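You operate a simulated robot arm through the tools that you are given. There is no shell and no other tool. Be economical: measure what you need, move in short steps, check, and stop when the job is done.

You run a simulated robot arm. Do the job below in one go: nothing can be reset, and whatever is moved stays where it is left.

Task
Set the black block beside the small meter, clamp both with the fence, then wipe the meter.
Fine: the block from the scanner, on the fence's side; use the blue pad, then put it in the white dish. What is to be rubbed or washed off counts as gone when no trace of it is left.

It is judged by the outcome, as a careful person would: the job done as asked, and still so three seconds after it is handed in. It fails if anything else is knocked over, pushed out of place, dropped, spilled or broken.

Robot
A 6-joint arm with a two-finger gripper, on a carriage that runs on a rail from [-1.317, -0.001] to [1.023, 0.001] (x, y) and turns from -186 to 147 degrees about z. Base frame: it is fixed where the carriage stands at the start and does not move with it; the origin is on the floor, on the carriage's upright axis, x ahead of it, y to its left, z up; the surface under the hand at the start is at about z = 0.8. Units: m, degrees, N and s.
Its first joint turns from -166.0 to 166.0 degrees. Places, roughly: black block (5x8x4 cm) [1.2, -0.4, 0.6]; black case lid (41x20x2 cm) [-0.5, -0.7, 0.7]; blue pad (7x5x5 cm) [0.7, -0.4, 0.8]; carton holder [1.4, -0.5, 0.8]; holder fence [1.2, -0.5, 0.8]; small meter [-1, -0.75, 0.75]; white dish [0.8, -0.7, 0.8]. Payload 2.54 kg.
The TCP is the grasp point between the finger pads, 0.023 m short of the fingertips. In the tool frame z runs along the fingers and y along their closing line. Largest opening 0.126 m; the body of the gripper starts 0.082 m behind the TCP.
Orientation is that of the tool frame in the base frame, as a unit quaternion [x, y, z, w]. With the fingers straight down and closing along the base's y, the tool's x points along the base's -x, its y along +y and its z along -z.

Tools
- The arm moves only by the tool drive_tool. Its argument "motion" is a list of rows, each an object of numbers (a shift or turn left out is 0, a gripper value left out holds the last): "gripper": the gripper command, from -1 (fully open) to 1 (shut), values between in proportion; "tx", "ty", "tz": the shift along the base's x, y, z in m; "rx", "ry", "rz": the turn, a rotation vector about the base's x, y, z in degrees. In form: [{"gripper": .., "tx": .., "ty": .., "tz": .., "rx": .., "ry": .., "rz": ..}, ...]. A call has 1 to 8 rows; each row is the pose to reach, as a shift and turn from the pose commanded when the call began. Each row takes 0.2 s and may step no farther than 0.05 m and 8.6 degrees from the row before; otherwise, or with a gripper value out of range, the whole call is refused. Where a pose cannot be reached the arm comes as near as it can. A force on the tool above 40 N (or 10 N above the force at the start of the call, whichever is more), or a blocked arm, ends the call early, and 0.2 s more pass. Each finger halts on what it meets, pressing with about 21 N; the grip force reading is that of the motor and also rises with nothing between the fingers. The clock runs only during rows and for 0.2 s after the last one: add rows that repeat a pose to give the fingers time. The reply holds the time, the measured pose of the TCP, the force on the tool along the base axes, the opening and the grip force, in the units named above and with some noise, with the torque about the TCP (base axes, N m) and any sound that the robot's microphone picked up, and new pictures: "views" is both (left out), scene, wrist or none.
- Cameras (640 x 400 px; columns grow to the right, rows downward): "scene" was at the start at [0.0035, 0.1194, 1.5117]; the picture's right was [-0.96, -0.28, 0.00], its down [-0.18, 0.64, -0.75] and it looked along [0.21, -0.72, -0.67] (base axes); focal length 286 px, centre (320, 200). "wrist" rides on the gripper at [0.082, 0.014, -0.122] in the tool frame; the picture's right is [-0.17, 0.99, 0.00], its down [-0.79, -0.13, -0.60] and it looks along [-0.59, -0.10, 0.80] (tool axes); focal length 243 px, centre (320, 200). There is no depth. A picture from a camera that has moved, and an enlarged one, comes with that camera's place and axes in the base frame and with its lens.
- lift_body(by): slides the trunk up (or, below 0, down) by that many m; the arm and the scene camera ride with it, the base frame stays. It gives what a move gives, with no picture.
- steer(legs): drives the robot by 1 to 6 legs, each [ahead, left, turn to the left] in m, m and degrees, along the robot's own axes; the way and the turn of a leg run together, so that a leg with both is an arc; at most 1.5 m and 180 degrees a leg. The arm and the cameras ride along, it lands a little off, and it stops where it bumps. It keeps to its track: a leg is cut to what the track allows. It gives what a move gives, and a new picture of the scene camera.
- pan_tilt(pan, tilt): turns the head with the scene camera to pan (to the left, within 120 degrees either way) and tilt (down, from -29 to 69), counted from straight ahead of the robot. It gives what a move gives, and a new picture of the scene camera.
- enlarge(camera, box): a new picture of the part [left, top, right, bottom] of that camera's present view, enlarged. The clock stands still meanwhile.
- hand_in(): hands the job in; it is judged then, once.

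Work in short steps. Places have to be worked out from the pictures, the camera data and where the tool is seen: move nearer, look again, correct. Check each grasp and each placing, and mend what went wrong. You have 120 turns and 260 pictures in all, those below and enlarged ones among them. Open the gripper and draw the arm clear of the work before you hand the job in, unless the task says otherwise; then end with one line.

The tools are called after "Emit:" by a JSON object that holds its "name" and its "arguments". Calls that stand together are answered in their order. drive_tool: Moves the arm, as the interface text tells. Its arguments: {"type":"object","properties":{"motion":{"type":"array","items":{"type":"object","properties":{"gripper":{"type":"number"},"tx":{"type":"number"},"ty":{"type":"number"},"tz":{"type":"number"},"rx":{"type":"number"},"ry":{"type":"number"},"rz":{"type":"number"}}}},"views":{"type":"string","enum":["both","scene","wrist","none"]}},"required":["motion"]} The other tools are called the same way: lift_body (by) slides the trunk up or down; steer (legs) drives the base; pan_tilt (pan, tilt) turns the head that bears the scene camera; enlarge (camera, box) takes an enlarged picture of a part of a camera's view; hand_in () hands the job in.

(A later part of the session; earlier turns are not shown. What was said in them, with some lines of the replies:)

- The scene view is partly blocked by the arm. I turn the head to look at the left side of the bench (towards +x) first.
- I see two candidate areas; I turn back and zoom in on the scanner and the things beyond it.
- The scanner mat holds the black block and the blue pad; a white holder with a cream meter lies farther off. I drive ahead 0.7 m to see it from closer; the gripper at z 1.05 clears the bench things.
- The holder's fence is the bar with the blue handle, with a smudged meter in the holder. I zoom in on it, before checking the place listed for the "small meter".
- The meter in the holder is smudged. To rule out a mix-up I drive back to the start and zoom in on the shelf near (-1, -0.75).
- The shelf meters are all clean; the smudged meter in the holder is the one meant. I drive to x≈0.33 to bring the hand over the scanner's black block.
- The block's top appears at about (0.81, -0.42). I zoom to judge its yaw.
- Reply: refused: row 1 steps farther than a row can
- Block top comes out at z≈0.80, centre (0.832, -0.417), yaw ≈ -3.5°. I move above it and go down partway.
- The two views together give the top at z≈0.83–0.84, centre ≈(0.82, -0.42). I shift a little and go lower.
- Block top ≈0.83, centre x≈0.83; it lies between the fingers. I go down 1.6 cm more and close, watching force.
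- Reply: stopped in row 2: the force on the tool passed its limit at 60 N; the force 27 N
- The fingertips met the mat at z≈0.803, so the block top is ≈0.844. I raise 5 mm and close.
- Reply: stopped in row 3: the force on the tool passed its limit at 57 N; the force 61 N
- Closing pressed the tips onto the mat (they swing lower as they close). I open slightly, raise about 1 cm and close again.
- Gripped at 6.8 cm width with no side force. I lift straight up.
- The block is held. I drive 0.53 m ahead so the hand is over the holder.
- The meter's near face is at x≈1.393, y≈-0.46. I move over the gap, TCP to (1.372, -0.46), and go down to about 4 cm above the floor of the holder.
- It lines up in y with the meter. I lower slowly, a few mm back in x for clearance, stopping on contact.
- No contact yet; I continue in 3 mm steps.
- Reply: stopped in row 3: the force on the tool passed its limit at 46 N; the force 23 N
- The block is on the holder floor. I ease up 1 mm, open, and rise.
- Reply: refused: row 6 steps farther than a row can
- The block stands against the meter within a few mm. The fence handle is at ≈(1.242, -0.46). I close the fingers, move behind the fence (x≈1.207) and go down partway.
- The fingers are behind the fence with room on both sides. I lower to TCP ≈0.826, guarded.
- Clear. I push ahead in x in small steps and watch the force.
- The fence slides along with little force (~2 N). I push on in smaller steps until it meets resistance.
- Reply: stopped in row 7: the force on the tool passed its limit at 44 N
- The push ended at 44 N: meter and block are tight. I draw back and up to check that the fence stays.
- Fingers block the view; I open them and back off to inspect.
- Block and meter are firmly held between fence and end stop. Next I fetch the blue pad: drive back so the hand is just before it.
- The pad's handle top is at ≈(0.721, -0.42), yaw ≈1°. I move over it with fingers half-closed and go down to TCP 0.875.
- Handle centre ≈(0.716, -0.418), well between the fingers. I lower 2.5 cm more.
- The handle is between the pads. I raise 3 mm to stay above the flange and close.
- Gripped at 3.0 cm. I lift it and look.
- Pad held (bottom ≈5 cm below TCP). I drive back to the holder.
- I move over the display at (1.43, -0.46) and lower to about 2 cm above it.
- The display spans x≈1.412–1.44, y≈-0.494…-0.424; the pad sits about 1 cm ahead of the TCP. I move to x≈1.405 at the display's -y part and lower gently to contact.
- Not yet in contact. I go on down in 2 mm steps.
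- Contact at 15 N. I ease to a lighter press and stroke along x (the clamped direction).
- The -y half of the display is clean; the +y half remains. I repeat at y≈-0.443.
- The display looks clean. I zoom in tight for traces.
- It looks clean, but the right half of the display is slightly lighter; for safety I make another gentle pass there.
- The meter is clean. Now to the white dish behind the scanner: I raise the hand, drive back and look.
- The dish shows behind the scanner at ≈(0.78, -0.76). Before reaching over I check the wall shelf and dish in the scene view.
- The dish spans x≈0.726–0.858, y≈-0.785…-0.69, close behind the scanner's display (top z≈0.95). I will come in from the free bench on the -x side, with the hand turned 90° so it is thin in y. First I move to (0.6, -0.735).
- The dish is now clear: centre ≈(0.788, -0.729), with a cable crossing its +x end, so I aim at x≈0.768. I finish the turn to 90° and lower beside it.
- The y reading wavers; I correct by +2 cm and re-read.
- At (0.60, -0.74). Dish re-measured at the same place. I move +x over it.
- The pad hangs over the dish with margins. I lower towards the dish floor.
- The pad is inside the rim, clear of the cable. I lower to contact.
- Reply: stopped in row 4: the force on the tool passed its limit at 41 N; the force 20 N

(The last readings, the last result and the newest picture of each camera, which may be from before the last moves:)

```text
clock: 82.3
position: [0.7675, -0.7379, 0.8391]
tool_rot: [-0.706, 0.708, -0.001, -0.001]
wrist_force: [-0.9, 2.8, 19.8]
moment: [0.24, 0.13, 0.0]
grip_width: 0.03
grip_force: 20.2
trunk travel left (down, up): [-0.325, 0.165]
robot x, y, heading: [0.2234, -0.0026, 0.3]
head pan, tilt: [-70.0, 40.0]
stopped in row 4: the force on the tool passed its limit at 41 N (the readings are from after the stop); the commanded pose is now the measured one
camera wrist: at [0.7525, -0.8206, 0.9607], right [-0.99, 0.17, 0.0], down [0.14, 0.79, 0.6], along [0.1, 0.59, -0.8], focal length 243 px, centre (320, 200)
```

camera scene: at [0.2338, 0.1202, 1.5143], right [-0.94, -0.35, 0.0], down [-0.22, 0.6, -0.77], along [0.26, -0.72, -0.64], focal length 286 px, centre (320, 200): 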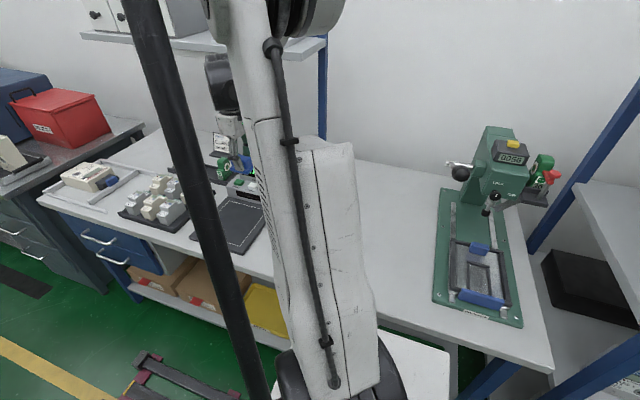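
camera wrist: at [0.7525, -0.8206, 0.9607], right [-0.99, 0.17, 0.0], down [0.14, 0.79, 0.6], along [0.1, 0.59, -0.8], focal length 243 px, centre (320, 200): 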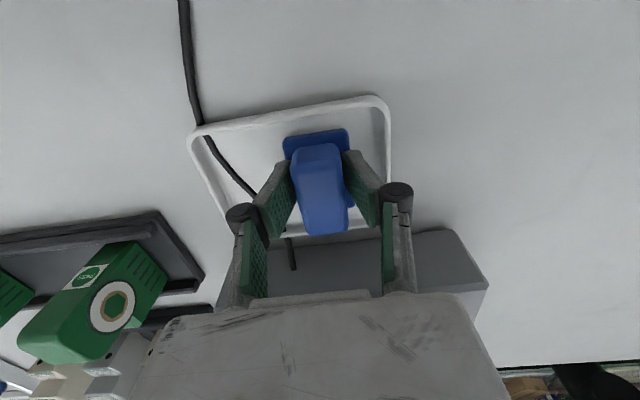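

The pad is down on the dish floor. I open a little and rise.

Emit:
{"name": "drive_tool", "arguments": {"motion": [{"tz": 0.001, "gripper": 0.3}, {"tz": 0.001, "gripper": 0.2}, {"tz": 0.001, "gripper": 0.2}, {"tz": 0.03}, {"tz": 0.07}, {"tz": 0.11}, {"tz": 0.15}], "views": "wrist"}}

```text
clock: 83.9
position: [0.7672, -0.7381, 0.9846]
tool_rot: [-0.707, 0.708, 0.0, 0.0]
wrist_force: [0.1, -0.8, 0.2]
moment: [0.03, -0.02, 0.01]
grip_width: 0.0504
grip_force: 0.0
trunk travel left (down, up): [-0.325, 0.165]
robot x, y, heading: [0.2254, -0.0002, 0.0]
head pan, tilt: [-70.0, 40.0]
camera wrist: at [0.7532, -0.821, 1.1049], right [-0.99, 0.17, 0.0], down [0.13, 0.79, 0.6], along [0.1, 0.59, -0.8], focal length 243 px, centre (320, 200)
```

wrist: 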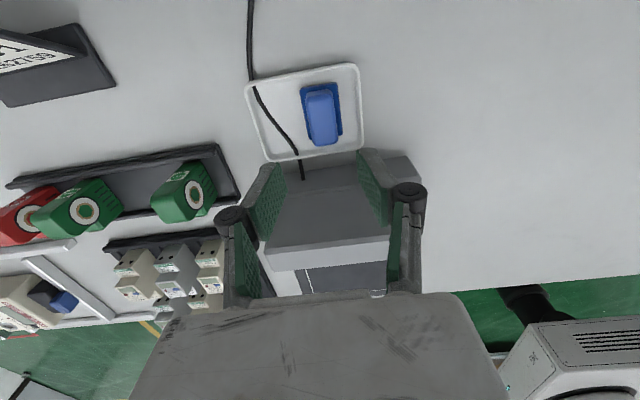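

The pad lies flat in the dish. I retreat over the free bench, away from the scanner.

Emit:
{"name": "drive_tool", "arguments": {"motion": [{"tx": -0.04}, {"tx": -0.08}, {"tx": -0.12}, {"tx": -0.16, "tz": 0.02}, {"tx": -0.17, "tz": 0.06}, {"tx": -0.17, "tz": 0.1, "rz": -8}, {"tx": -0.17, "tz": 0.1, "ty": 0.04, "rz": -16}, {"tx": -0.17, "tz": 0.1, "ty": 0.08, "rz": -24}], "views": "none"}}

Emit:
{"name": "drive_tool", "arguments": {"motion": [{"ty": 0.04, "rz": -8}, {"ty": 0.08, "rz": -16}, {"ty": 0.12, "rz": -24}, {"ty": 0.16, "rz": -32}, {"ty": 0.2, "rz": -40}, {"ty": 0.2, "rz": -48}, {"ty": 0.2, "rz": -56}, {"ty": 0.2, "rz": -64, "gripper": -1}], "views": "wrist"}}

Emit:
{"name": "steer", "arguments": {"legs": [[0.6, 0, 0]]}}

Emit:
{"name": "drive_tool", "arguments": {"motion": [{"gripper": -1}], "views": "wrist"}}

```text
clock: 85.7
position: [0.5977, -0.6702, 1.085]
tool_rot: [-0.541, 0.841, 0.001, 0.0]
wrist_force: [1.1, -3.3, -1.2]
moment: [0.34, 0.07, -0.02]
grip_width: 0.0504
grip_force: 0.1
trunk travel left (down, up): [-0.325, 0.165]
robot x, y, heading: [0.2272, -0.0014, 0.0]
head pan, tilt: [-70.0, 40.0]
```

```text
clock: 87.5
position: [0.598, -0.4592, 1.0863]
tool_rot: [-0.015, 1.0, 0.0, 0.0]
wrist_force: [-0.4, 0.0, -0.2]
moment: [-0.01, -0.02, 0.01]
grip_width: 0.1131
grip_force: 0.1
trunk travel left (down, up): [-0.325, 0.165]
robot x, y, heading: [0.2271, 0.0022, 0.3]
head pan, tilt: [-70.0, 40.0]
camera wrist: at [0.515, -0.4486, 1.2079], right [0.14, 0.99, 0.0], down [0.8, -0.11, 0.6], along [0.59, -0.08, -0.8], focal length 243 px, centre (320, 200)
```

wrist: 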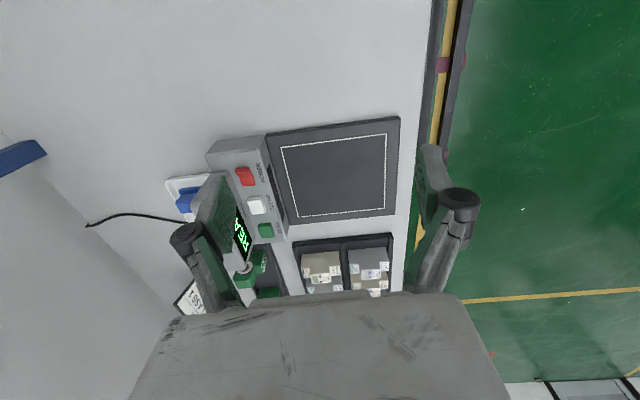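

```text
clock: 90.8
position: [1.1963, -0.4591, 1.0876]
tool_rot: [-0.015, 1.0, 0.0, -0.001]
wrist_force: [0.3, 0.2, 0.1]
moment: [0.0, -0.01, 0.02]
grip_width: 0.1262
grip_force: 0.0
trunk travel left (down, up): [-0.325, 0.165]
robot x, y, heading: [0.8232, 0.0005, 0.0]
head pan, tilt: [-70.0, 40.0]
camera scene: at [0.8318, 0.1207, 1.5144], right [-0.94, -0.35, 0.0], down [-0.22, 0.6, -0.77], along [0.27, -0.72, -0.64], focal length 286 px, centre (320, 200)
```

scene: 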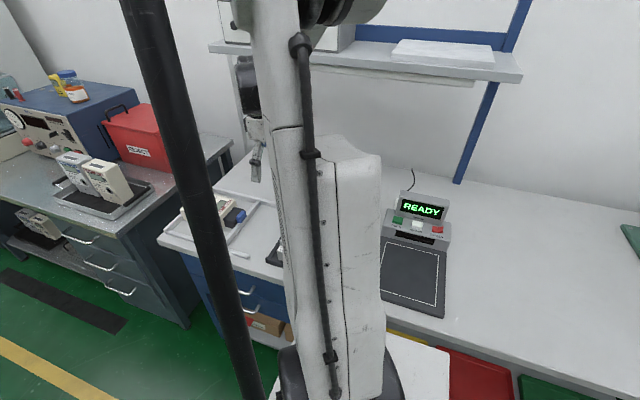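

```text
clock: 91.2
position: [1.1952, -0.4574, 1.0865]
tool_rot: [-0.017, 1.0, 0.0, 0.0]
wrist_force: [0.4, 0.1, 0.7]
moment: [0.0, 0.0, -0.02]
grip_width: 0.126
grip_force: 0.1
trunk travel left (down, up): [-0.325, 0.165]
robot x, y, heading: [0.82, -0.0003, 0.2]
head pan, tilt: [-70.0, 40.0]
camera wrist: at [1.1134, -0.4479, 1.208], right [0.13, 0.99, 0.0], down [0.8, -0.11, 0.6], along [0.59, -0.08, -0.8], focal length 243 px, centre (320, 200)
```

wrist: 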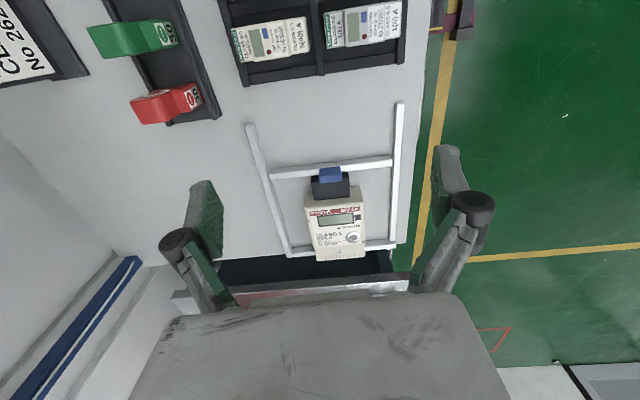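

Emit:
{"name": "enlarge", "arguments": {"camera": "wrist", "box": [280, 150, 400, 270]}}

```text
3.33 times, centred on (340, 210) of wrist
camera zoom: at [1.1134, -0.4479, 1.208], right [0.13, 0.99, 0.0], down [0.8, -0.11, 0.6], along [0.59, -0.08, -0.8], focal length 809 px, centre (253, 167)
```

zoom: 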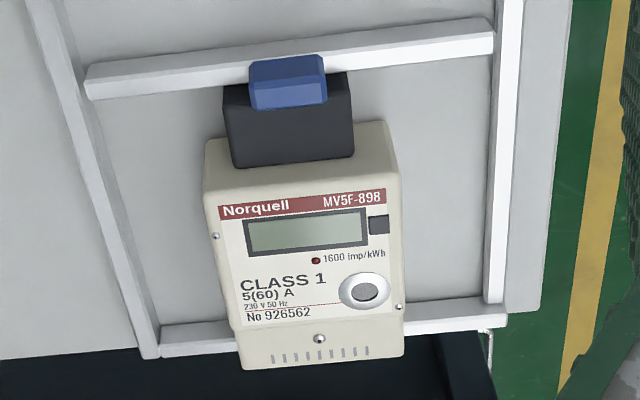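

All clean and in place. To be sure the wiping strokes did not loosen the clamp, I give the fence one more gentle push.

Emit:
{"name": "drive_tool", "arguments": {"motion": [{"tx": 0.045, "gripper": 1, "rz": -1.9}, {"tx": 0.085, "tz": -0.02, "rz": -1.9}, {"tx": 0.085, "tz": -0.06, "rz": -1.9}, {"tx": 0.085, "tz": -0.1, "rz": -1.9}, {"tx": 0.085, "tz": -0.14, "rz": -1.9}, {"tx": 0.085, "tz": -0.18, "rz": -1.9}, {"tx": 0.085, "tz": -0.22, "rz": -1.9}, {"tx": 0.085, "tz": -0.26, "rz": -1.9}], "views": "wrist"}}

Emit:
{"name": "drive_tool", "arguments": {"motion": [{"tx": 0.01}, {"tx": 0.018}, {"tx": 0.024}, {"tx": 0.028}, {"tx": 0.032}, {"tx": 0.036}, {"tx": 0.04}], "views": "wrist"}}

```text
clock: 93.0
position: [1.2809, -0.46, 0.8257]
tool_rot: [0.0, 1.0, 0.0, -0.001]
wrist_force: [-0.3, 0.2, 0.0]
moment: [-0.02, -0.01, 0.0]
grip_width: 0.0
grip_force: 20.7
trunk travel left (down, up): [-0.325, 0.165]
robot x, y, heading: [0.8231, 0.0012, 0.1]
head pan, tilt: [-70.0, 40.0]
camera wrist: at [1.1984, -0.4462, 0.9468], right [0.17, 0.99, 0.0], down [0.79, -0.13, 0.6], along [0.59, -0.1, -0.8], focal length 243 px, centre (320, 200)
```

wrist: 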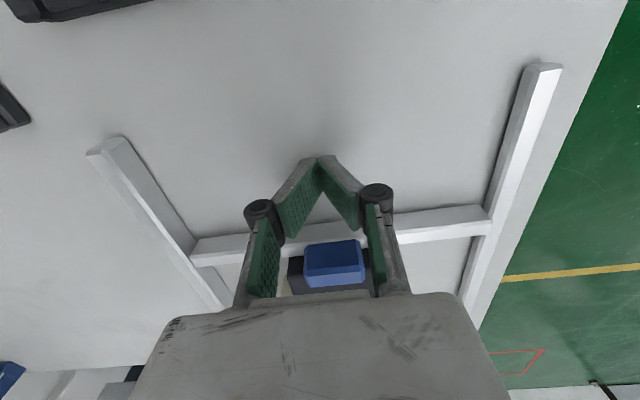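

```text
clock: 94.6
position: [1.3135, -0.4588, 0.8262]
tool_rot: [0.003, 1.0, 0.001, -0.005]
wrist_force: [-11.1, 2.4, -1.4]
moment: [-0.13, -0.27, 0.25]
grip_width: 0.0
grip_force: 27.9
trunk travel left (down, up): [-0.325, 0.165]
robot x, y, heading: [0.8234, -0.0042, 0.2]
head pan, tilt: [-70.0, 40.0]
stopped in row 7: the force on the tool passed its limit at 46 N (the readings are from after the stop); the commanded pose is now the measured one
camera wrist: at [1.2319, -0.4457, 0.9485], right [0.17, 0.99, 0.0], down [0.79, -0.14, 0.59], along [0.58, -0.1, -0.81], focal length 243 px, centre (320, 200)
```

wrist: 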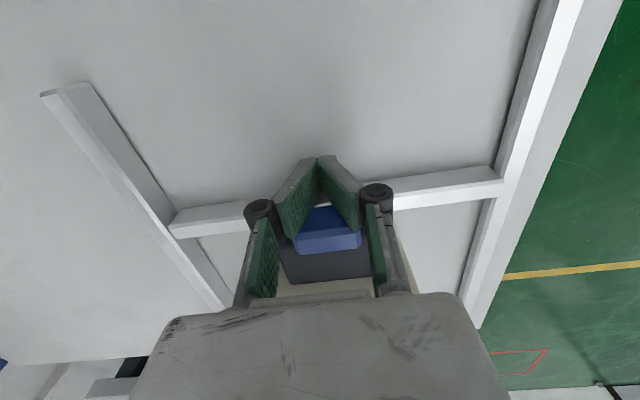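

It stopped at the same place (x 1.3135), so the clamp is tight. I withdraw, open the gripper and take a last look.

Emit:
{"name": "drive_tool", "arguments": {"motion": [{"tx": -0.02}, {"tx": -0.04}, {"tx": -0.04, "tz": 0.05}, {"tx": -0.04, "tz": 0.1}, {"tx": -0.05, "tz": 0.14}, {"tx": -0.07, "tz": 0.18, "gripper": -1}, {"tx": -0.1, "tz": 0.22}, {"tx": -0.12, "tz": 0.25}], "views": "none"}}

Emit:
{"name": "drive_tool", "arguments": {"motion": [{"gripper": -1}, {"gripper": -1}], "views": "wrist"}}

Emit:
{"name": "enlarge", "arguments": {"camera": "wrist", "box": [270, 130, 410, 270]}}

```text
clock: 96.4
position: [1.1966, -0.457, 1.0767]
tool_rot: [0.001, 1.0, 0.001, -0.003]
wrist_force: [0.3, 0.5, -0.3]
moment: [-0.01, -0.01, -0.02]
grip_width: 0.1254
grip_force: 0.6
trunk travel left (down, up): [-0.325, 0.165]
robot x, y, heading: [0.8178, -0.001, -0.1]
head pan, tilt: [-70.0, 40.0]
```

```text
clock: 97.0
position: [1.1957, -0.4589, 1.0758]
tool_rot: [0.002, 1.0, 0.001, -0.003]
wrist_force: [-0.8, 0.7, 1.0]
moment: [-0.04, 0.02, 0.03]
grip_width: 0.1263
grip_force: 0.1
trunk travel left (down, up): [-0.325, 0.165]
robot x, y, heading: [0.8229, -0.0013, -0.1]
head pan, tilt: [-70.0, 40.0]
camera wrist: at [1.1141, -0.4448, 1.1978], right [0.17, 0.99, 0.0], down [0.79, -0.14, 0.59], along [0.58, -0.1, -0.81], focal length 243 px, centre (320, 200)
```

wrist: 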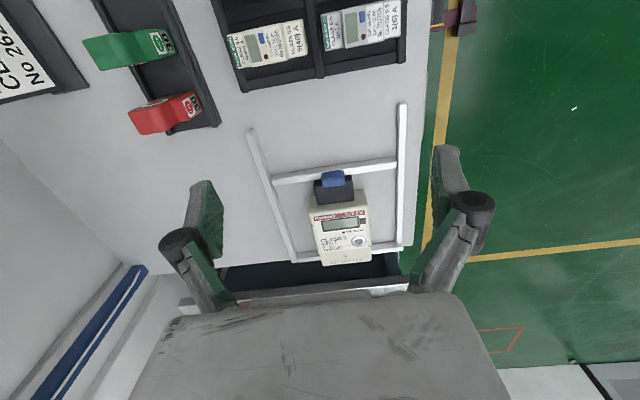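

```text
2.86 times, centred on (340, 200) of wrist
camera zoom: at [1.1141, -0.4448, 1.1978], right [0.17, 0.99, 0.0], down [0.79, -0.14, 0.59], along [0.58, -0.1, -0.81], focal length 693 px, centre (263, 200)
```

zoom: 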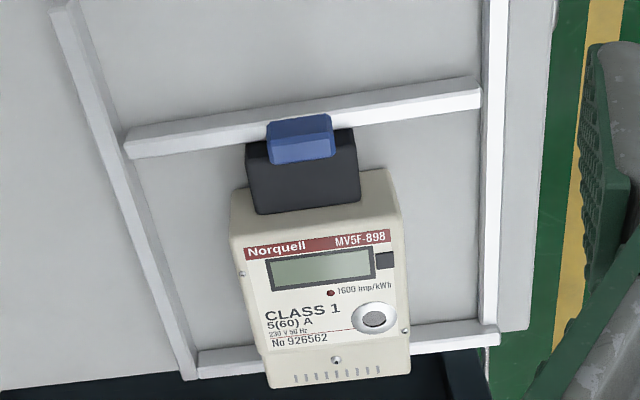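

The block and meter are clamped, the meter is clean, the pad is in the dish, and the arm is clear with the gripper open. I hand in.

Emit:
{"name": "hand_in", "arguments": {}}

```text
The job is handed in.
```

I set the scanner's black block beside the smudged meter in the holder, on the fence's side, and clamped both with the fence. I then wiped the meter's display with the blue pad until no trace showed and put the pad in the white dish.
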